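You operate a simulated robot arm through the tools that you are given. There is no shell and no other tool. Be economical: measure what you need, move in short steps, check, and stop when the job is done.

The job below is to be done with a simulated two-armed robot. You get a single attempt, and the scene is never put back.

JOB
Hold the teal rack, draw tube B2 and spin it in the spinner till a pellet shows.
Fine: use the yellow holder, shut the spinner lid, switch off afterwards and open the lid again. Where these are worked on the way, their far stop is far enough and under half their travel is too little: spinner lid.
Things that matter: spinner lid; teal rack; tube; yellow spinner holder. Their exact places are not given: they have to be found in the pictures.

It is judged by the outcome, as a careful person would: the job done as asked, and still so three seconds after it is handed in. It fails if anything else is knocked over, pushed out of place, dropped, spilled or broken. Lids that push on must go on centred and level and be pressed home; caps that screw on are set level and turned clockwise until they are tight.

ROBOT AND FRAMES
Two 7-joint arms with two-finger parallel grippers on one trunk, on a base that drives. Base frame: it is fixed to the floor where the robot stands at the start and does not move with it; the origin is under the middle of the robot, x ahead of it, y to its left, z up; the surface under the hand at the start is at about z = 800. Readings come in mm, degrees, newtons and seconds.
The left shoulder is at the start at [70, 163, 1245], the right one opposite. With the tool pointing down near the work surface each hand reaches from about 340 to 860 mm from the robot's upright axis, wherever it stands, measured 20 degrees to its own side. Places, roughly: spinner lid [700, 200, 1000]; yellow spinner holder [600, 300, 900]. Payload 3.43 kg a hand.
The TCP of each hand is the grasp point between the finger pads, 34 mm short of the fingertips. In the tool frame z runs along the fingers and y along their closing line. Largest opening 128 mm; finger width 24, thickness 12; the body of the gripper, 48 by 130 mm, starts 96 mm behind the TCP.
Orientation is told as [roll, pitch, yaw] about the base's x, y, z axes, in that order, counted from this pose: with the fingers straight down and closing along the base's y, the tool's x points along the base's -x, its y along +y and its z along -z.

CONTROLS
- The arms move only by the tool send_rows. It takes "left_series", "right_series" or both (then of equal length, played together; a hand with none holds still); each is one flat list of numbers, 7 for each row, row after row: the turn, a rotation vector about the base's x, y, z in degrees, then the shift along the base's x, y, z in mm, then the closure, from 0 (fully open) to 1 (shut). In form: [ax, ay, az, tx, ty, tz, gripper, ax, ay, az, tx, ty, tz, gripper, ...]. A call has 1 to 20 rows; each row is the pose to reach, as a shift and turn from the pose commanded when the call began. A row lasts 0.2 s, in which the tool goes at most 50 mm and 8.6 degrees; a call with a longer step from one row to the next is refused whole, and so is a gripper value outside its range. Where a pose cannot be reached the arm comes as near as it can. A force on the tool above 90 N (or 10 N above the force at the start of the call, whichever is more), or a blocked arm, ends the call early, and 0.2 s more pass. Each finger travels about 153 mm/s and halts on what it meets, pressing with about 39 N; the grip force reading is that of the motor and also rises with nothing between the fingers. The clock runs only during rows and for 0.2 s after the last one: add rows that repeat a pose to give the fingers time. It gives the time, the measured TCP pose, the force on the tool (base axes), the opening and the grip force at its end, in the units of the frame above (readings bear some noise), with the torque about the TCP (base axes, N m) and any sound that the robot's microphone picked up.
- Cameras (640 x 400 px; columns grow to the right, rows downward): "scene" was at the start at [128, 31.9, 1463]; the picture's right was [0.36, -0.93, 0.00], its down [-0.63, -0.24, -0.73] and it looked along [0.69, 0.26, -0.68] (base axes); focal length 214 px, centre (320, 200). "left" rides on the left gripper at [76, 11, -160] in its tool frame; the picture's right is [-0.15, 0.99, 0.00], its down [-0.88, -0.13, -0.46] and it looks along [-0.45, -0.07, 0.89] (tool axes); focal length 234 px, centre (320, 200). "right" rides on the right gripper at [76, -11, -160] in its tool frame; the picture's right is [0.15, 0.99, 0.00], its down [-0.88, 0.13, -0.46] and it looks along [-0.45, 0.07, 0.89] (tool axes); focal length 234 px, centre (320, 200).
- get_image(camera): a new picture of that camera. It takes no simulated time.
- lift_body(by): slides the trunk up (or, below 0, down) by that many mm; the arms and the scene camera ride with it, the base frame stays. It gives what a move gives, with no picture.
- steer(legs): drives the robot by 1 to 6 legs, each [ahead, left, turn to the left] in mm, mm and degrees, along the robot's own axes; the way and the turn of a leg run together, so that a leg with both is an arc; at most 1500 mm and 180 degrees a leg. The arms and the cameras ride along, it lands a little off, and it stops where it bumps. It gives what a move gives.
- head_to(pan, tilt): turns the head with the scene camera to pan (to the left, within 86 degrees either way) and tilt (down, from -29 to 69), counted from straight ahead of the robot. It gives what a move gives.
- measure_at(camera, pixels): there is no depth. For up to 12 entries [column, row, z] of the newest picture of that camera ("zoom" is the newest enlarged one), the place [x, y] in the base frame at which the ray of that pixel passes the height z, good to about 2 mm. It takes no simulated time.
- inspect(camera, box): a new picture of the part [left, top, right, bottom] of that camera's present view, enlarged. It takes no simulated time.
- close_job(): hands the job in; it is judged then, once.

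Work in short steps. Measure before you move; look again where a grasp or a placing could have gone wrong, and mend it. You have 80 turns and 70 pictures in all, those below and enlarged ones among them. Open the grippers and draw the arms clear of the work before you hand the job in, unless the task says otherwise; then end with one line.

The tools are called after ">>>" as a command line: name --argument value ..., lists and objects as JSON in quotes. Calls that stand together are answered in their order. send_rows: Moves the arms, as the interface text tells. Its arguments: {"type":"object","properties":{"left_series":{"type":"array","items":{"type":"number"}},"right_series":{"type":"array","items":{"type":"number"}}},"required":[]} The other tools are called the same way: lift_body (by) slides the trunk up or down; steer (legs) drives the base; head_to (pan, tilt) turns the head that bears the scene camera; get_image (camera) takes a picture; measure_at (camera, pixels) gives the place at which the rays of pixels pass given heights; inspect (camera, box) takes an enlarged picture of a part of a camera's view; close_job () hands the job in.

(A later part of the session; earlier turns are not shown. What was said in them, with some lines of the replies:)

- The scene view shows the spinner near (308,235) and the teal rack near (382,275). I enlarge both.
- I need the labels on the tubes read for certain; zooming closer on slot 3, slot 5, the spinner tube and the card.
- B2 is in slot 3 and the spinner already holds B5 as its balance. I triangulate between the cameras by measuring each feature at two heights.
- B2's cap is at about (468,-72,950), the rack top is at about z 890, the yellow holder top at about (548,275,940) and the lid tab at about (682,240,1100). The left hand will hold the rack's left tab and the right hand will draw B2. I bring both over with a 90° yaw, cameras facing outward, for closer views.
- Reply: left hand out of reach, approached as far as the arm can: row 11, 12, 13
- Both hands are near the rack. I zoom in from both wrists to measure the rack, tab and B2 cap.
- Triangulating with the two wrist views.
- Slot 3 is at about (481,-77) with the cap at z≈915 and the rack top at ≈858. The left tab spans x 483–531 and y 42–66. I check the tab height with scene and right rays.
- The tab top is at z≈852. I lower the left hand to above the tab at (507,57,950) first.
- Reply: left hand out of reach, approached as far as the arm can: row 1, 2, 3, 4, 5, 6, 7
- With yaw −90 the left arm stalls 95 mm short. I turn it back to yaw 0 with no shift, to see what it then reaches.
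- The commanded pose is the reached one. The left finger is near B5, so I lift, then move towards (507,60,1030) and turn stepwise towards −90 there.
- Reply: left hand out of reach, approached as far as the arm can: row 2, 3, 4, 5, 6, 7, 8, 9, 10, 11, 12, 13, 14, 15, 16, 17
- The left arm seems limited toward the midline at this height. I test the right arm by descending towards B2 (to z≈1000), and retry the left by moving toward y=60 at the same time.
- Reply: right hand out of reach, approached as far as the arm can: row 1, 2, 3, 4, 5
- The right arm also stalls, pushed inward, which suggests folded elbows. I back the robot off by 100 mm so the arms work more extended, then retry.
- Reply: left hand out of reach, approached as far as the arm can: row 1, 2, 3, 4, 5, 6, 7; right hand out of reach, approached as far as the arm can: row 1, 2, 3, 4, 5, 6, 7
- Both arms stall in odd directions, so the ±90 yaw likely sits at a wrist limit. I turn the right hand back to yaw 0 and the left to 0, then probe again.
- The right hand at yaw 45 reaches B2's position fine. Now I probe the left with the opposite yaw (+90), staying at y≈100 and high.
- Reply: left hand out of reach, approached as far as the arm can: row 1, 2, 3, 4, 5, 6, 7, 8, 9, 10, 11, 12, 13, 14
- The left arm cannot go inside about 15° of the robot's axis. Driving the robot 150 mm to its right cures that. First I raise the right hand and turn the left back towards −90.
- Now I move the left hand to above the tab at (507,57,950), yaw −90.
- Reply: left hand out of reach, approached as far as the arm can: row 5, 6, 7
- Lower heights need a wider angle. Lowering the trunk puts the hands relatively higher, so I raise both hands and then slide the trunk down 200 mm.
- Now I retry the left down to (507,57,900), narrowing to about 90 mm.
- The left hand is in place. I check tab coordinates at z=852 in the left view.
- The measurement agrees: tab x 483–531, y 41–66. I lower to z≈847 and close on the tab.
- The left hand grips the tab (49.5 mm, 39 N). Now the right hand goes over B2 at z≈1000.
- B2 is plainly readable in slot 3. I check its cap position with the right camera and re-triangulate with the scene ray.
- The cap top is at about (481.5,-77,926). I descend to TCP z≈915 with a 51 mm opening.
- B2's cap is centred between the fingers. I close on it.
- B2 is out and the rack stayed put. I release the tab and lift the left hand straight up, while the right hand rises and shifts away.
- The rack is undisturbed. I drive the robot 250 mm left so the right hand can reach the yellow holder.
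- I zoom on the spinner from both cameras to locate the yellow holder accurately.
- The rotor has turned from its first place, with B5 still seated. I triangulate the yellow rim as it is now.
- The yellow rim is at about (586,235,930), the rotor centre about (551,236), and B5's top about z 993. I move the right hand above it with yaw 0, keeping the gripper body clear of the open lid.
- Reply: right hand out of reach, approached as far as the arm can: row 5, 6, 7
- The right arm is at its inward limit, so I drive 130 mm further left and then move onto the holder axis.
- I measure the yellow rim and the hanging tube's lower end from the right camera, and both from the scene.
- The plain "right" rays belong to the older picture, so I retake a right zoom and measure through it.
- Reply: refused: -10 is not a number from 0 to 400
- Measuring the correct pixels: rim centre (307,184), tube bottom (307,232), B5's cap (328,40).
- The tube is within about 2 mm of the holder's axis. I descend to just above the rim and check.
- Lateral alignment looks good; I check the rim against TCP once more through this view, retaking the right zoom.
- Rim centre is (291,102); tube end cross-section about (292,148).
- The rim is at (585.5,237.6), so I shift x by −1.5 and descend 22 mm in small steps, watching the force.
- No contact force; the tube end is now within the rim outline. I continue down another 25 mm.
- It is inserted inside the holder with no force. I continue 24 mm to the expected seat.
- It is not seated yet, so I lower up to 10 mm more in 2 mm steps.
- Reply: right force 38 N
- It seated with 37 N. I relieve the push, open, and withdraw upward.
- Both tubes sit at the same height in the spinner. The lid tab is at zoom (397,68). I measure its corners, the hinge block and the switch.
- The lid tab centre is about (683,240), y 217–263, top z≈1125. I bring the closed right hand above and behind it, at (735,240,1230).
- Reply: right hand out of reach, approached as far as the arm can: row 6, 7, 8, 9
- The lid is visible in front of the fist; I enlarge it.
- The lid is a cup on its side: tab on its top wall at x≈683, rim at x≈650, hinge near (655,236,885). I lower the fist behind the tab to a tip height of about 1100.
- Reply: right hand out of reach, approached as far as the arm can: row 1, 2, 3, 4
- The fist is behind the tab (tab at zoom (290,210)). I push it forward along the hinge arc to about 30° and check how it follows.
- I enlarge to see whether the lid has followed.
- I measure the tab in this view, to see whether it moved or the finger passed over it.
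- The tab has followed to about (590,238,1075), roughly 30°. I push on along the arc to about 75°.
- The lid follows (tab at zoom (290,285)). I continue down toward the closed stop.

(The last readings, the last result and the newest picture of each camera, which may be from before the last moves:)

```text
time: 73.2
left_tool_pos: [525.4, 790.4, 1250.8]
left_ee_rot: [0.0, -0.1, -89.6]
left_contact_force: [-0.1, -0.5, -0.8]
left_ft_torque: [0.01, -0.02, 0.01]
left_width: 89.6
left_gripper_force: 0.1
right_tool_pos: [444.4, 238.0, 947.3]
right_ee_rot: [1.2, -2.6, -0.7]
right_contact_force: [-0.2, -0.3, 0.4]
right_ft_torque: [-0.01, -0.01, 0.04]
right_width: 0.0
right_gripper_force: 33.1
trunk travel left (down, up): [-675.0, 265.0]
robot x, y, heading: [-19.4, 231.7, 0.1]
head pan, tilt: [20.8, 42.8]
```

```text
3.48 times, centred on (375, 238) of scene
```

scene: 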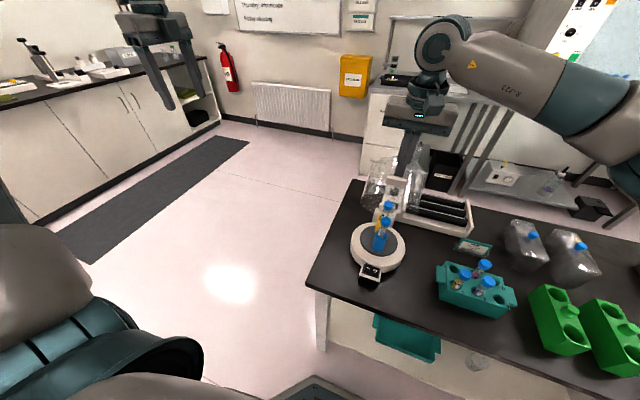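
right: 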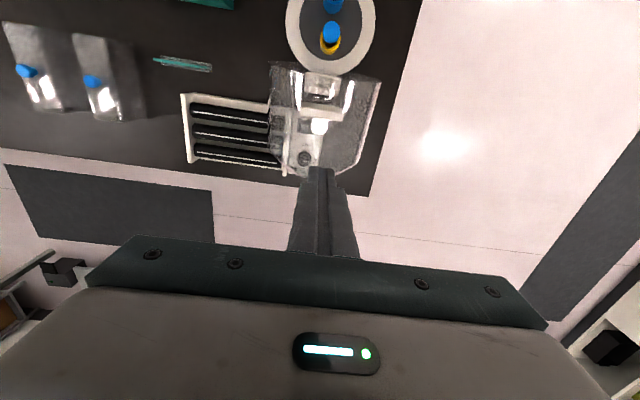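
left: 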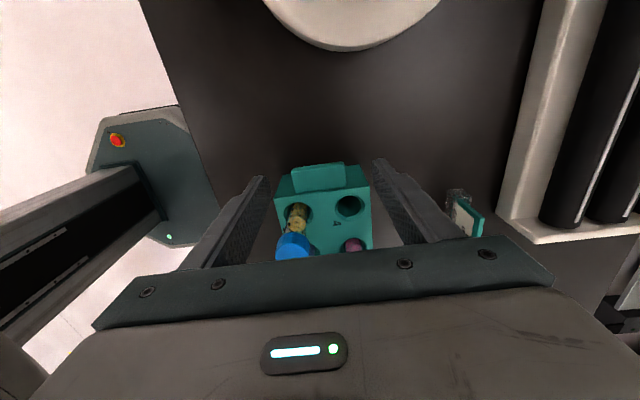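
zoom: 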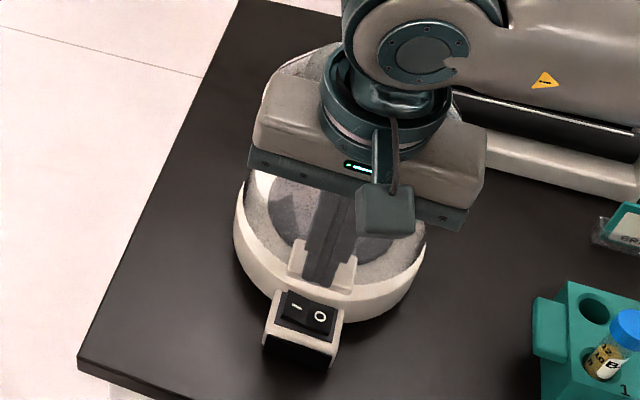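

It is nearly closed. I press on in small steps until the force rises.

>>> send_rows --right_series '[0, 0, 0, 0, 0, -3, 1, 0, 0, 0, 0, 0, -6, 1, 0, 0, 0, 0, 0, -9, 1, 0, 0, 0, 0, 0, -12, 1, 0, 0, 0, 0, 0, -12, 1]'

```text
time: 74.4
left_tool_pos: [525.0, 790.8, 1250.0]
left_ee_rot: [0.1, -0.2, -89.6]
left_contact_force: [0.6, -0.4, -0.2]
left_ft_torque: [0.0, 0.0, 0.02]
left_width: 89.4
left_gripper_force: 0.1
right_tool_pos: [446.5, 239.1, 933.7]
right_ee_rot: [1.2, -2.5, -0.7]
right_contact_force: [-0.3, 0.0, -0.2]
right_ft_torque: [0.0, 0.01, 0.0]
right_width: 0.0
right_gripper_force: 32.8
trunk travel left (down, up): [-675.0, 265.0]
robot x, y, heading: [-21.2, 226.8, 0.3]
head pan, tilt: [20.8, 42.8]
```

No force yet; another 15 mm in 3 mm steps.

>>> send_rows --right_series '[0, 0, 0, 0, 0, -3, 1, 0, 0, 0, 0, 0, -6, 1, 0, 0, 0, 0, 0, -9, 1, 0, 0, 0, 0, 0, -12, 1, 0, 0, 0, 0, 0, -15, 1, 0, 0, 0, 0, 0, -15, 1]'

>>> inspect --camera "scene" --box '[325, 180, 425, 295]'

```text
time: 75.6
left_tool_pos: [521.6, 788.7, 1253.4]
left_ee_rot: [0.4, -0.1, -89.7]
left_contact_force: [0.4, -0.3, -0.2]
left_ft_torque: [0.01, 0.0, -0.02]
left_width: 89.8
left_gripper_force: 0.1
right_tool_pos: [446.1, 238.3, 931.7]
right_ee_rot: [1.9, -3.7, -0.7]
right_contact_force: [-16.6, -11.7, 49.2]
right_ft_torque: [-0.59, 0.64, -0.01]
right_width: 0.2
right_gripper_force: 33.2
trunk travel left (down, up): [-675.0, 265.0]
robot x, y, heading: [-20.2, 227.9, 0.4]
head pan, tilt: [20.8, 42.8]
stopped in row 5 (right hand): the force on the tool passed its limit at 93 N (the readings are from after the stop); the commanded pose is now the measured one
```

```text
3.48 times, centred on (375, 238) of scene
```

zoom: 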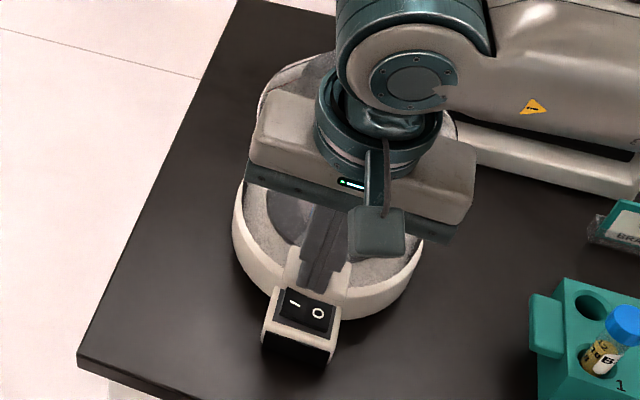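

The lid has reached its closed stop (93 N peak). I lift off the fist, back away and look from above.

>>> send_rows --right_series '[-1, 1, 0, 0, 0, 15, 1, -1.9, 3.7, 0.7, 0, 0, 40, 1, -1.9, 3.7, 0.7, 0, 0, 80, 1, -1.9, 3.7, 0.7, -10, 0, 120, 1, -1.9, 3.7, 0.7, -30, 0, 140, 1, -1.9, 3.7, 0.7, -30, 0, 140, 1]'

>>> inspect --camera "right" --box '[240, 20, 420, 200]'

```text
time: 77.0
left_tool_pos: [526.8, 790.0, 1250.8]
left_ee_rot: [0.0, -0.2, -89.6]
left_contact_force: [0.3, -0.7, 0.7]
left_ft_torque: [-0.01, -0.02, 0.0]
left_width: 89.3
left_gripper_force: 0.1
right_tool_pos: [421.4, 240.0, 1067.2]
right_ee_rot: [-0.3, 0.5, -0.2]
right_contact_force: [0.2, -0.5, 0.2]
right_ft_torque: [0.05, -0.01, -0.01]
right_width: 0.0
right_gripper_force: 33.4
trunk travel left (down, up): [-675.0, 265.0]
robot x, y, heading: [-21.1, 229.0, 0.6]
head pan, tilt: [20.8, 42.8]
```

```text
2.22 times, centred on (330, 110) of right
```

zoom: 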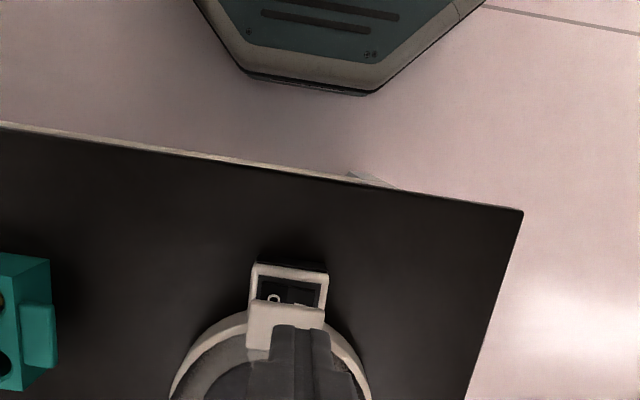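

I measure the switch frame, rocker marks and tab edge from this view.

>>> measure_at --camera "zoom" --pixels '[[290, 265, 830], [290, 280, 835], [272, 298, 840], [302, 301, 840], [287, 304, 840], [287, 304, 890], [287, 304, 895], [248, 304, 890], [325, 308, 890], [287, 348, 890], [250, 270, 835], [328, 275, 835]]'

>>> inspect --camera "scene" --box '[345, 215, 405, 290]'

```text
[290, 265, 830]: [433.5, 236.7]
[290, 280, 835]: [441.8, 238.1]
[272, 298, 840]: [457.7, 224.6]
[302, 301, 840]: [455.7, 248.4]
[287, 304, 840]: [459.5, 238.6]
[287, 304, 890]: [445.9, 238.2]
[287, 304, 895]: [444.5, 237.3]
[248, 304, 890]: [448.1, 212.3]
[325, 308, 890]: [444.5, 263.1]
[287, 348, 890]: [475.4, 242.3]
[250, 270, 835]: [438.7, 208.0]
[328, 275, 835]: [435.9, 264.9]
```

```text
5.33 times, centred on (375, 252) of scene
```

zoom: 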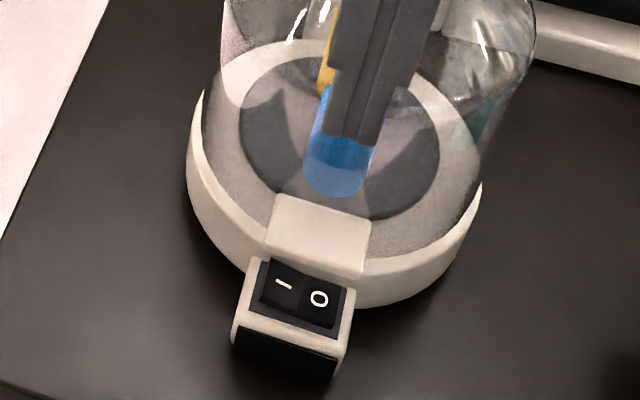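

The tab overhangs x≥446 at z≈890, and the rocker spans x≈441–465 with I at y≈248 and O at y≈226. I need a forward-tilted finger beneath the tab, so I back the robot up 170 mm and tilt the fist 60°.

>>> steer --legs '[[-170, 0, 0]]'

>>> send_rows --right_series '[0, -8, 0, 10, 2, 0, 1, 0, -16, 0, 20, 4, -10, 1, 0, -24, 0, 30, 6, -25, 1, 0, -32, 0, 40, 8, -40, 1, 0, -40, 0, 55, 8, -55, 1, 0, -48, 0, 70, 8, -75, 1, 0, -56, 0, 80, 8, -95, 1, 0, -60, 0, 90, 8, -110, 1, 0, -60, 0, 90, 8, -110, 1]'

```text
time: 78.5
left_tool_pos: [356.4, 787.8, 1250.7]
left_ee_rot: [0.0, -0.2, -89.9]
left_contact_force: [0.5, -0.2, -0.3]
left_ft_torque: [0.0, 0.03, -0.01]
left_width: 89.8
left_gripper_force: 0.1
right_tool_pos: [247.2, 237.2, 1066.7]
right_ee_rot: [-0.4, 0.4, -0.4]
right_contact_force: [-0.4, 0.2, 0.4]
right_ft_torque: [-0.03, 0.02, 0.01]
right_width: 0.0
right_gripper_force: 32.5
trunk travel left (down, up): [-675.0, 265.0]
robot x, y, heading: [-194.2, 230.3, 0.4]
head pan, tilt: [20.8, 42.8]
```

```text
time: 80.5
left_tool_pos: [354.6, 788.3, 1250.8]
left_ee_rot: [0.1, -0.2, -89.9]
left_contact_force: [-0.7, -0.8, 0.7]
left_ft_torque: [0.0, -0.01, -0.03]
left_width: 89.6
left_gripper_force: 0.0
right_tool_pos: [338.0, 246.3, 957.6]
right_ee_rot: [0.4, -59.7, -0.9]
right_contact_force: [0.2, -0.1, -1.1]
right_ft_torque: [-0.02, 0.02, -0.01]
right_width: 0.1
right_gripper_force: 32.9
trunk travel left (down, up): [-675.0, 265.0]
robot x, y, heading: [-197.2, 227.4, 0.2]
head pan, tilt: [20.8, 42.8]
```

The tilt is reached. I go to the approach line and stop about 20 mm short of the switch, then look.

>>> send_rows --right_series '[0, 0, 0, 17, 1, -25, 1, 0, 0, 0, 34.6, 2, -50, 1, 0, 0, 0, 50, 2, -59, 1, 0, 0, 0, 69, 2, -70, 1, 0, 0, 0, 69, 2, -70, 1]'

>>> inspect --camera "scene" --box '[400, 160, 480, 260]'

```text
time: 81.7
left_tool_pos: [354.7, 787.7, 1250.1]
left_ee_rot: [-0.1, -0.2, -89.9]
left_contact_force: [-0.7, 0.1, -0.4]
left_ft_torque: [0.01, 0.01, 0.0]
left_width: 89.6
left_gripper_force: 0.1
right_tool_pos: [405.8, 247.2, 886.6]
right_ee_rot: [0.2, -59.6, -0.7]
right_contact_force: [-0.2, 0.2, -0.2]
right_ft_torque: [-0.01, 0.02, -0.04]
right_width: 0.2
right_gripper_force: 32.9
trunk travel left (down, up): [-675.0, 265.0]
robot x, y, heading: [-194.8, 229.3, -0.1]
head pan, tilt: [20.8, 42.8]
```

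```text
4.00 times, centred on (440, 210) of scene
```

zoom: 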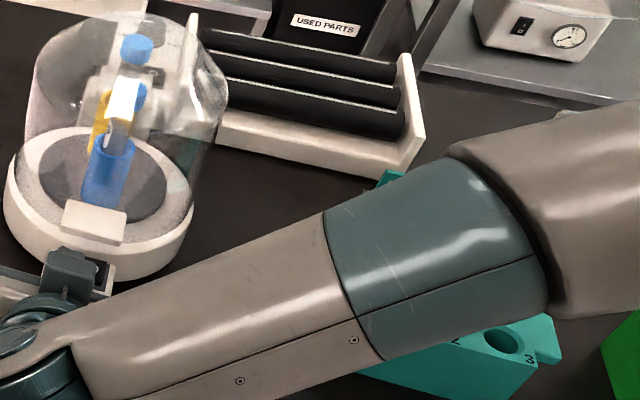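

The lid is closed over both tubes and the fist is in front of the switch. I slide in under the tab.

>>> send_rows --right_series '[0, 0, 0, 6, 1, -3, 1, 0, 0, 0, 12, 1, -6, 1, 0, 0, 0, 18, 1, -10, 1, 0, 0, 0, 18, 1, -10, 1]'

>>> send_rows --right_series '[0, 0, 0, 0, 0, -2, 1, 0, 0, 0, 0, 0, -4, 1, 0, 0, 0, 0, 0, -6, 1, 0, 0, 0, 0, 0, -8, 1]'

```text
time: 82.7
left_tool_pos: [355.1, 786.5, 1249.1]
left_ee_rot: [0.0, -0.3, -89.9]
left_contact_force: [-0.8, -0.2, 0.3]
left_ft_torque: [0.02, -0.02, 0.01]
left_width: 89.6
left_gripper_force: 0.0
right_tool_pos: [423.2, 248.1, 877.6]
right_ee_rot: [0.3, -59.5, -0.7]
right_contact_force: [-0.5, 0.1, 0.6]
right_ft_torque: [0.0, 0.02, -0.02]
right_width: 0.1
right_gripper_force: 33.2
trunk travel left (down, up): [-675.0, 265.0]
robot x, y, heading: [-193.0, 228.2, 0.1]
head pan, tilt: [20.8, 42.8]
```

```text
time: 83.7
left_tool_pos: [353.2, 787.3, 1250.6]
left_ee_rot: [0.1, -0.1, -89.9]
left_contact_force: [0.5, 0.1, -0.5]
left_ft_torque: [0.02, 0.01, -0.01]
left_width: 89.8
left_gripper_force: 0.0
right_tool_pos: [424.2, 248.4, 872.6]
right_ee_rot: [0.4, -59.8, -0.8]
right_contact_force: [-0.1, -1.9, 12.6]
right_ft_torque: [-0.02, -0.32, -0.05]
right_width: 0.0
right_gripper_force: 32.9
trunk travel left (down, up): [-675.0, 265.0]
robot x, y, heading: [-195.6, 231.3, -0.0]
head pan, tilt: [20.8, 42.8]
```

Contact at 12.6 N. I press a little further for the rocker to flip.

>>> send_rows --right_series '[0, 0, 0, 0, 0, -2, 1, 0, 0, 0, 0, 0, -4, 1, 0, 0, 0, 0, 0, -6, 1, 0, 0, 0, 0, 0, -6, 1]'

```text
time: 84.7
left_tool_pos: [349.2, 786.8, 1253.2]
left_ee_rot: [0.3, -0.1, -89.9]
left_contact_force: [-0.6, -0.8, -0.2]
left_ft_torque: [0.02, 0.03, 0.01]
left_width: 89.7
left_gripper_force: 0.1
right_tool_pos: [423.1, 248.9, 869.9]
right_ee_rot: [0.5, -60.5, -1.1]
right_contact_force: [4.1, -4.9, 50.6]
right_ft_torque: [-0.23, -1.31, -0.28]
right_width: 0.2
right_gripper_force: 33.7
trunk travel left (down, up): [-675.0, 265.0]
robot x, y, heading: [-189.7, 228.3, 0.0]
head pan, tilt: [20.8, 42.8]
```

50 N with no sound. I ease off along the approach line and look at the rocker.

>>> send_rows --right_series '[0, 0, 0, 0, 0, 6, 1, 0, 0, 0, 0, 0, 9, 1, 0, 0, 0, -20, 0, 20, 1, 0, 0, 0, -45, 0, 34, 1, 0, 0, 0, -80, 0, 40, 1, 0, 0, 0, -115, 0, 40, 1]'

>>> inspect --camera "scene" --box '[390, 170, 460, 240]'

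```text
time: 86.1
left_tool_pos: [352.8, 787.8, 1250.1]
left_ee_rot: [0.0, -0.2, -89.9]
left_contact_force: [-1.3, -1.3, 0.9]
left_ft_torque: [-0.04, -0.01, -0.01]
left_width: 89.7
left_gripper_force: 0.0
right_tool_pos: [308.6, 248.3, 901.4]
right_ee_rot: [0.2, -59.6, -0.6]
right_contact_force: [0.7, -0.7, -0.2]
right_ft_torque: [0.02, 0.0, -0.02]
right_width: 0.0
right_gripper_force: 33.2
trunk travel left (down, up): [-675.0, 265.0]
robot x, y, heading: [-193.7, 229.8, 0.2]
head pan, tilt: [20.8, 42.8]
```

```text
5.71 times, centred on (425, 205) of scene
```

zoom: 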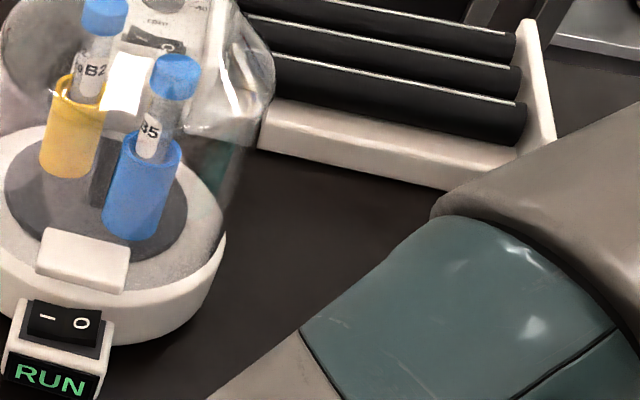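

The display shows RUN and the rotor is turning. I wait about 12 s (three calls) with the hand clear, shifting it in front of the O side meanwhile.

>>> send_rows --right_series '[0, 0, 0, 0, -11, 0, 1, 0, 0, 0, 0, -22, 0, 1, 0, 0, 0, 0, -22, 0, 1, 0, 0, 0, 0, -22, 0, 1, 0, 0, 0, 0, -22, 0, 1, 0, 0, 0, 0, -22, 0, 1, 0, 0, 0, 0, -22, 0, 1, 0, 0, 0, 0, -22, 0, 1, 0, 0, 0, 0, -22, 0, 1, 0, 0, 0, 0, -22, 0, 1, 0, 0, 0, 0, -22, 0, 1, 0, 0, 0, 0, -22, 0, 1, 0, 0, 0, 0, -22, 0, 1, 0, 0, 0, 0, -22, 0, 1, 0, 0, 0, 0, -22, 0, 1, 0, 0, 0, 0, -22, 0, 1, 0, 0, 0, 0, -22, 0, 1, 0, 0, 0, 0, -22, 0, 1, 0, 0, 0, 0, -22, 0, 1, 0, 0, 0, 0, -22, 0, 1]'

>>> send_rows --right_series '[0, 0, 0, 0, 0, 0, 1, 0, 0, 0, 0, 0, 0, 1, 0, 0, 0, 0, 0, 0, 1, 0, 0, 0, 0, 0, 0, 1, 0, 0, 0, 0, 0, 0, 1, 0, 0, 0, 0, 0, 0, 1, 0, 0, 0, 0, 0, 0, 1, 0, 0, 0, 0, 0, 0, 1, 0, 0, 0, 0, 0, 0, 1, 0, 0, 0, 0, 0, 0, 1, 0, 0, 0, 0, 0, 0, 1, 0, 0, 0, 0, 0, 0, 1, 0, 0, 0, 0, 0, 0, 1, 0, 0, 0, 0, 0, 0, 1, 0, 0, 0, 0, 0, 0, 1, 0, 0, 0, 0, 0, 0, 1, 0, 0, 0, 0, 0, 0, 1, 0, 0, 0, 0, 0, 0, 1, 0, 0, 0, 0, 0, 0, 1, 0, 0, 0, 0, 0, 0, 1]'

>>> send_rows --right_series '[0, 0, 0, 0, 0, 0, 1, 0, 0, 0, 0, 0, 0, 1, 0, 0, 0, 0, 0, 0, 1, 0, 0, 0, 0, 0, 0, 1, 0, 0, 0, 0, 0, 0, 1, 0, 0, 0, 0, 0, 0, 1, 0, 0, 0, 0, 0, 0, 1, 0, 0, 0, 0, 0, 0, 1, 0, 0, 0, 0, 0, 0, 1, 0, 0, 0, 0, 0, 0, 1, 0, 0, 0, 0, 0, 0, 1, 0, 0, 0, 0, 0, 0, 1, 0, 0, 0, 0, 0, 0, 1, 0, 0, 0, 0, 0, 0, 1, 0, 0, 0, 0, 0, 0, 1, 0, 0, 0, 0, 0, 0, 1, 0, 0, 0, 0, 0, 0, 1, 0, 0, 0, 0, 0, 0, 1, 0, 0, 0, 0, 0, 0, 1, 0, 0, 0, 0, 0, 0, 1]'

>>> inspect --camera "scene" --box '[390, 170, 450, 240]'

```text
time: 90.3
left_tool_pos: [355.3, 787.6, 1250.8]
left_ee_rot: [0.1, -0.3, -89.9]
left_contact_force: [0.0, -0.4, -0.2]
left_ft_torque: [0.0, 0.0, 0.01]
left_width: 89.5
left_gripper_force: 0.1
right_tool_pos: [310.2, 226.8, 900.6]
right_ee_rot: [0.4, -59.6, -0.8]
right_contact_force: [0.5, 1.2, 0.6]
right_ft_torque: [-0.01, 0.01, 0.04]
right_width: 0.0
right_gripper_force: 32.4
trunk travel left (down, up): [-675.0, 265.0]
robot x, y, heading: [-195.4, 229.1, 0.1]
head pan, tilt: [20.8, 42.8]
```

```text
time: 94.5
left_tool_pos: [354.9, 786.9, 1249.7]
left_ee_rot: [-0.1, -0.2, -90.0]
left_contact_force: [0.2, 0.0, 0.5]
left_ft_torque: [0.0, -0.02, -0.04]
left_width: 89.5
left_gripper_force: 0.1
right_tool_pos: [310.5, 226.7, 901.9]
right_ee_rot: [0.3, -59.6, -0.7]
right_contact_force: [-0.7, -0.9, 0.0]
right_ft_torque: [-0.02, -0.02, -0.01]
right_width: 0.0
right_gripper_force: 33.1
trunk travel left (down, up): [-675.0, 265.0]
robot x, y, heading: [-188.1, 229.3, 0.1]
head pan, tilt: [20.8, 42.8]
```

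```text
time: 98.7
left_tool_pos: [354.6, 788.0, 1250.6]
left_ee_rot: [0.0, -0.2, -89.8]
left_contact_force: [-0.8, -0.1, -0.5]
left_ft_torque: [-0.02, 0.03, 0.03]
left_width: 89.6
left_gripper_force: 0.1
right_tool_pos: [309.4, 226.1, 902.3]
right_ee_rot: [0.3, -59.5, -0.7]
right_contact_force: [-0.3, -0.6, -0.2]
right_ft_torque: [0.0, -0.01, -0.04]
right_width: 0.3
right_gripper_force: 32.7
trunk travel left (down, up): [-675.0, 265.0]
robot x, y, heading: [-191.0, 227.5, 0.1]
head pan, tilt: [20.8, 42.8]
```

```text
5.71 times, centred on (420, 205) of scene
```

zoom: 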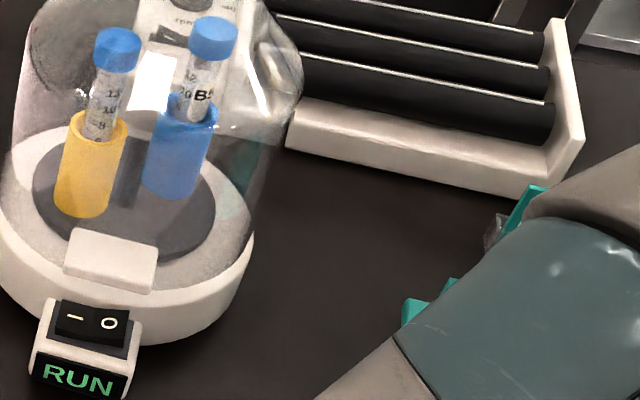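

It has run about 14 s and the liquid above the holder now looks clear. I give it 4 s more, then go in on the O side and press.

>>> send_rows --right_series '[0, 0, 0, 0, 0, 0, 1, 0, 0, 0, 0, 0, 0, 1, 0, 0, 0, 0, 0, 0, 1, 0, 0, 0, 0, 0, 0, 1, 0, 0, 0, 0, 0, 0, 1, 0, 0, 0, 0, 0, 0, 1, 0, 0, 0, 0, 0, 0, 1, 0, 0, 0, 0, 0, 0, 1, 0, 0, 0, 0, 0, 0, 1, 0, 0, 0, 0, 0, 0, 1, 0, 0, 0, 0, 0, 0, 1, 0, 0, 0, 35, 0, 0, 1, 0, 0, 0, 70, -1, -4, 1, 0, 0, 0, 90, -1, -11, 1, 0, 0, 0, 104, -1, -18, 1, 0, 0, 0, 114, -1, -24, 1, 0, 0, 0, 114, -1, -24, 1]'

>>> send_rows --right_series '[0, 0, 0, 0, 0, -2, 1, 0, 0, 0, 0, 0, -4, 1, 0, 0, 0, 0, 0, -6, 1, 0, 0, 0, 0, 0, -8, 1, 0, 0, 0, 0, 0, -10, 1, 0, 0, 0, 0, 0, -12, 1]'

```text
time: 102.3
left_tool_pos: [355.4, 788.0, 1249.9]
left_ee_rot: [0.0, -0.2, -90.0]
left_contact_force: [0.3, -0.2, 0.5]
left_ft_torque: [0.04, 0.01, 0.01]
left_width: 89.9
left_gripper_force: 0.0
right_tool_pos: [424.1, 225.5, 877.7]
right_ee_rot: [0.3, -59.6, -0.8]
right_contact_force: [-0.3, 0.4, -0.2]
right_ft_torque: [-0.05, -0.03, -0.01]
right_width: 0.1
right_gripper_force: 33.2
trunk travel left (down, up): [-675.0, 265.0]
robot x, y, heading: [-196.0, 229.5, 0.1]
head pan, tilt: [20.8, 42.8]
```

```text
time: 103.7
left_tool_pos: [352.4, 787.1, 1251.5]
left_ee_rot: [0.1, -0.2, -89.9]
left_contact_force: [0.6, 0.0, 0.2]
left_ft_torque: [0.02, 0.0, -0.01]
left_width: 89.6
left_gripper_force: 0.0
right_tool_pos: [422.7, 225.2, 870.8]
right_ee_rot: [0.5, -60.1, -0.9]
right_contact_force: [2.5, -2.1, 25.2]
right_ft_torque: [-0.05, -0.63, 0.26]
right_width: 0.0
right_gripper_force: 32.6
trunk travel left (down, up): [-675.0, 265.0]
robot x, y, heading: [-192.4, 229.7, 0.2]
head pan, tilt: [20.8, 42.8]
```

25 N so far; I press slightly more as before, then retreat and look.

>>> send_rows --right_series '[0, 0, 0, 0, 0, -2, 1, 0, 0, 0, 0, 0, -4, 1, 0, 0, 0, 0, 0, -5, 1, 0, 0, 0, 0, 0, 0, 1, 0, 0, 0, 0, 0, 8, 1, 0, 0, 0, -20, 0, 19, 1, 0, 0, 0, -45, 0, 33, 1, 0, 0, 0, -80, 0, 40, 1, 0, 0, 0, -115, 0, 40, 1]'

>>> send_rows --right_series '[0, 0, 0, 0, 0, 0, 1, 0, 0, 0, 0, 0, 0, 1, 0, 0, 0, 0, 0, 0, 1, 0, 0, 0, 0, 0, 0, 1, 0, 0, 0, 0, 0, 0, 1, 0, 0, 0, 0, 0, 0, 1, 0, 0, 0, 0, 0, 0, 1, 0, 0, 0, 0, 0, 0, 1, 0, 0, 0, 0, 0, 0, 1, 0, 0, 0, 0, 0, 0, 1, 0, 0, 0, 0, 0, 0, 1, 0, 0, 0, 0, 0, 0, 1, 0, 0, 0, 0, 0, 0, 1, 0, 0, 0, 0, 0, 0, 1, 0, 0, 0, 0, 0, 0, 1, 0, 0, 0, 0, 0, 0, 1, 0, 0, 0, 0, 0, 0, 1, 0, 0, 0, 0, 0, 0, 1, 0, 0, 0, 0, 0, 0, 1, 0, 0, 0, 0, 0, 0, 1]'

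>>> inspect --camera "scene" --box '[390, 170, 450, 240]'

```text
time: 105.7
left_tool_pos: [353.5, 788.3, 1250.6]
left_ee_rot: [-0.1, -0.2, -89.9]
left_contact_force: [-0.2, 0.9, 1.1]
left_ft_torque: [-0.01, -0.03, 0.0]
left_width: 89.4
left_gripper_force: 0.0
right_tool_pos: [307.0, 225.8, 905.5]
right_ee_rot: [0.2, -59.5, -0.6]
right_contact_force: [0.5, 0.3, -0.4]
right_ft_torque: [-0.01, 0.0, 0.0]
right_width: 0.0
right_gripper_force: 33.3
trunk travel left (down, up): [-675.0, 265.0]
robot x, y, heading: [-192.6, 231.2, 0.1]
head pan, tilt: [20.8, 42.8]
```

```text
time: 109.9
left_tool_pos: [354.0, 787.4, 1251.0]
left_ee_rot: [0.1, -0.2, -89.9]
left_contact_force: [0.8, 0.7, 0.6]
left_ft_torque: [0.01, 0.0, -0.01]
left_width: 89.5
left_gripper_force: 0.0
right_tool_pos: [306.4, 226.0, 904.4]
right_ee_rot: [0.3, -59.7, -0.6]
right_contact_force: [-0.8, 0.0, 0.2]
right_ft_torque: [-0.04, 0.04, -0.02]
right_width: 0.1
right_gripper_force: 32.9
trunk travel left (down, up): [-675.0, 265.0]
robot x, y, heading: [-193.3, 228.7, 0.1]
head pan, tilt: [20.8, 42.8]
```

```text
5.71 times, centred on (420, 205) of scene
```

zoom: 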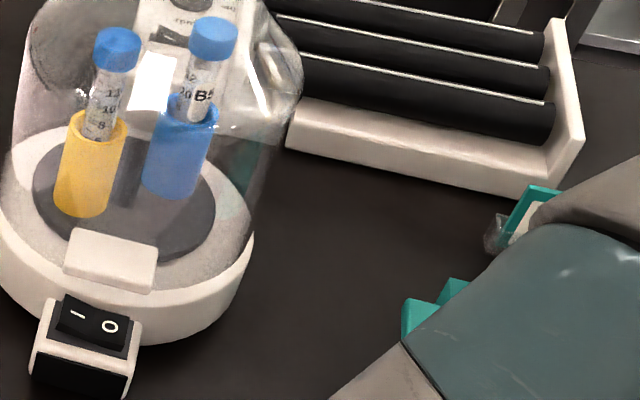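

The switch is on O and the display is off. Now I slip the tilted fist under the tab at y=238 to lift the lid.

>>> send_rows --right_series '[0, 0, 0, 35, 6, 0, 1, 0, 0, 0, 70, 12, -4, 1, 0, 0, 0, 90, 12, -11, 1, 0, 0, 0, 106, 12, -19, 1, 0, 0, 0, 121, 12, -27, 1, 0, 0, 0, 121, 12, -27, 1]'

>>> send_rows --right_series '[0, 0, 0, 0, 0, 8, 1, 0, 0, 0, 0.3, 0, 17, 1, 0, 0, 0, 0.8, 0, 26, 1, 0, 0, 0, 2, 0, 35, 1, 0, 0, 0, 3.2, 0, 44, 1, 0, 0, 0, 7, 0, 62, 1, 0, 0, 0, 12.6, 0, 79.5, 1, 0, 0, 0, 19.6, 0, 96, 1, 0, 0, 0, 28, 0, 112.5, 1, 0, 0, 0, 28, 0, 112.5, 1]'

>>> inspect --camera "scene" --box '[380, 120, 470, 240]'

```text
time: 111.3
left_tool_pos: [354.9, 787.3, 1250.1]
left_ee_rot: [0.1, -0.2, -89.8]
left_contact_force: [-0.7, 0.3, 0.2]
left_ft_torque: [0.01, -0.01, 0.01]
left_width: 89.5
left_gripper_force: 0.0
right_tool_pos: [427.2, 237.4, 879.5]
right_ee_rot: [0.3, -59.6, -0.8]
right_contact_force: [0.2, 0.2, -0.6]
right_ft_torque: [0.01, 0.04, -0.05]
right_width: 0.0
right_gripper_force: 33.5
trunk travel left (down, up): [-675.0, 265.0]
robot x, y, heading: [-192.8, 227.7, -0.1]
head pan, tilt: [20.8, 42.8]
```

```text
time: 113.5
left_tool_pos: [355.6, 786.6, 1250.0]
left_ee_rot: [0.0, -0.2, -89.9]
left_contact_force: [-0.3, 0.4, 0.1]
left_ft_torque: [-0.01, -0.04, 0.0]
left_width: 89.7
left_gripper_force: 0.1
right_tool_pos: [457.2, 236.2, 993.4]
right_ee_rot: [0.3, -59.6, -0.7]
right_contact_force: [0.8, -0.3, -0.5]
right_ft_torque: [-0.01, -0.01, 0.0]
right_width: 0.3
right_gripper_force: 32.7
trunk travel left (down, up): [-675.0, 265.0]
robot x, y, heading: [-193.7, 227.9, 0.0]
head pan, tilt: [20.8, 42.8]
```

```text
3.33 times, centred on (425, 180) of scene
```

zoom: 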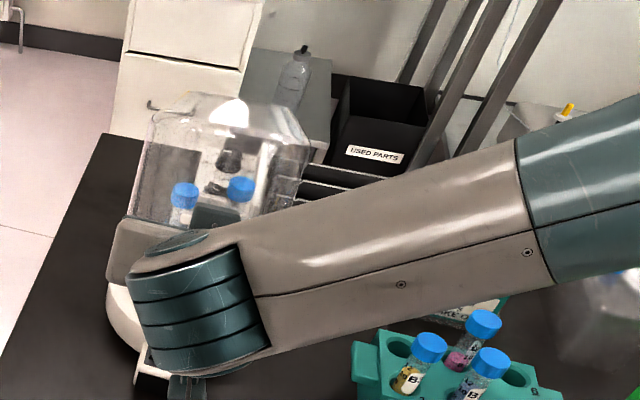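

The lid cup appears to be rising with the fist. I continue along the arc toward fully open.

>>> send_rows --right_series '[0, 0, 0, 9.8, 1, 15.5, 1, 0, 0, 0, 21, 2, 29.5, 1, 0, 0, 0, 33, 2, 43.5, 1, 0, 0, 0, 46.7, 2, 55.5, 1, 0, 0, 0, 61, 2, 66.5, 1, 0, 0, 0, 76.5, 2, 76.5, 1, 0, 0, 0, 92.7, 2, 84.5, 1, 0, 0, 0, 109.5, 2, 91.5, 1, 0, 0, 0, 127, 2, 97.5, 1, 0, 0, 0, 144.7, 2, 101.5, 1, 0, 0, 0, 162.8, 2, 103.5, 1, 0, 0, 0, 181, 2, 104.5, 1, 0, 0, 0, 190, 2, 104, 1, 0, 0, 0, 199, 2, 103.5, 1, 0, 0, 0, 208, 2, 102.5, 1, 0, 0, 0, 208, 2, 102.5, 1]'

```text
time: 116.9
left_tool_pos: [342.8, 789.2, 1254.5]
left_ee_rot: [0.6, -0.3, -89.9]
left_contact_force: [0.6, 0.6, -0.5]
left_ft_torque: [-0.05, 0.0, -0.05]
left_width: 89.6
left_gripper_force: 0.0
right_tool_pos: [655.6, 244.6, 1112.3]
right_ee_rot: [0.7, -60.8, -0.7]
right_contact_force: [-26.0, 4.0, 47.4]
right_ft_torque: [-0.02, -1.19, 0.29]
right_width: 0.1
right_gripper_force: 32.7
trunk travel left (down, up): [-675.0, 265.0]
robot x, y, heading: [-194.9, 228.9, 0.0]
head pan, tilt: [20.8, 42.8]
```

The force shows the lid at its open stop, so I back off the tip up and toward −x, then withdraw.

>>> send_rows --right_series '[0, 0, 0, -8, 0, 8, 1, 0, 0, 0, -25, 0, 15, 1, 0, 0, 0, -60, 0, 30, 1, 0, 0, 0, -100, 0, 45, 1, 0, 0, 0, -140, 0, 60, 1, 0, 0, 0, -180, -15, 75, 1, 0, 0, 0, -220, -40, 90, 1, 0, 0, 0, -260, -70, 100, 1, 0, 0, 0, -300, -100, 110, 1, 0, 0, 0, -330, -140, 120, 0.8, 0, 0, 0, -340, -180, 130, 0.5, 0, 0, 0, -340, -180, 130, 0.2]'

>>> inspect --camera "scene" --box '[370, 100, 490, 240]'

```text
refused: row 8 steps farther than a row can; nothing moved
```

```text
2.86 times, centred on (430, 170) of scene
```

zoom: 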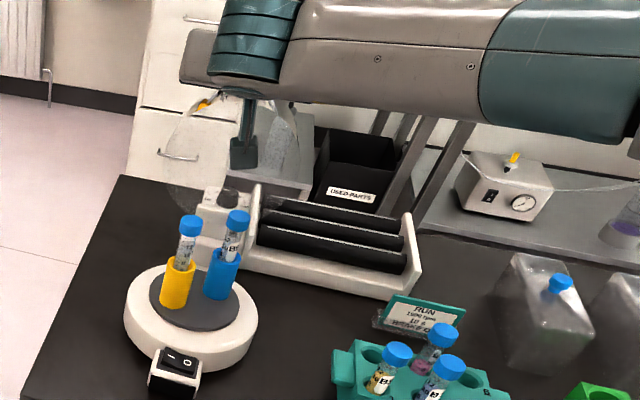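

The lid is open at its stop, both tubes stand upright and the switch is off. I redo the withdrawal with smaller steps.

>>> send_rows --right_series '[0, 0, 0, -8, 0, 8, 1, 0, 0, 0, -25, 0, 15, 1, 0, 0, 0, -60, 0, 28, 1, 0, 0, 0, -98, 0, 40, 1, 0, 0, 0, -136, 0, 50, 1, 0, 0, 0, -172, -15, 60, 1, 0, 0, 0, -206, -35, 70, 1, 0, 0, 0, -240, -55, 80, 1, 0, 0, 0, -272, -75, 90, 0.8, 0, 0, 0, -300, -95, 95, 0.6, 0, 0, 0, -330, -110, 95, 0.4, 0, 0, 0, -330, -110, 95, 0]' --left_series '[0, 0, 0, 0, 0, 0, 0, 0, 0, 0, 0, 0, 0, 0, 0, 0, 0, 0, 0, 0, 0, 0, 0, 0, 0, 0, 0, 0, 0, 0, 0, 0, 0, 0, 0, 0, 0, 0, 0, 0, 0, 0, 0, 0, 0, 0, 0, 0, 0, 0, 0, 0, 0, 0, 0, 0, 0, 0, 0, 0, 0, 0, 0, 0, 0, 0, 0, 0, 0, 0, 0, 0, 0, 0, 0, 0, 0, 0, 0, 0, 0, 0, 0, 0]'

>>> inspect --camera "scene" --box '[370, 110, 440, 250]'

```text
time: 119.5
left_tool_pos: [355.5, 785.8, 1249.7]
left_ee_rot: [0.0, -0.1, -89.9]
left_contact_force: [0.1, 0.2, 0.1]
left_ft_torque: [0.0, 0.01, 0.0]
left_width: 128.2
left_gripper_force: 0.1
right_tool_pos: [334.4, 128.4, 1188.8]
right_ee_rot: [0.3, -59.5, -0.6]
right_contact_force: [0.6, -0.2, -0.9]
right_ft_torque: [0.0, 0.01, -0.01]
right_width: 127.7
right_gripper_force: 0.0
trunk travel left (down, up): [-675.0, 265.0]
robot x, y, heading: [-194.9, 229.4, 0.1]
head pan, tilt: [20.8, 42.8]
```

```text
2.86 times, centred on (405, 180) of scene
```

zoom: 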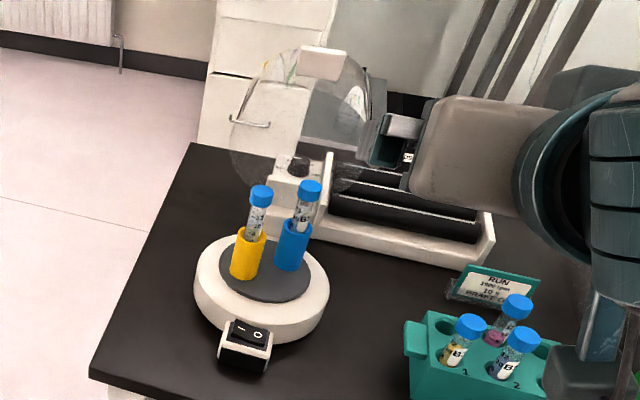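

The last view shows the lid open at its stop, the switch on O, B2 upright in yellow and the rack undisturbed. Both hands are open and clear, so I hand in.

>>> close_job

```text
The job is handed in.
```

B2 was drawn with the rack held, spun for about 18 s in the yellow holder with the lid shut, then switched off and the lid reopened. The pellet itself was never seen, because the holder hides the tube's lower end. Early on a finger nudged the rotor round slightly; B5 stayed seated.
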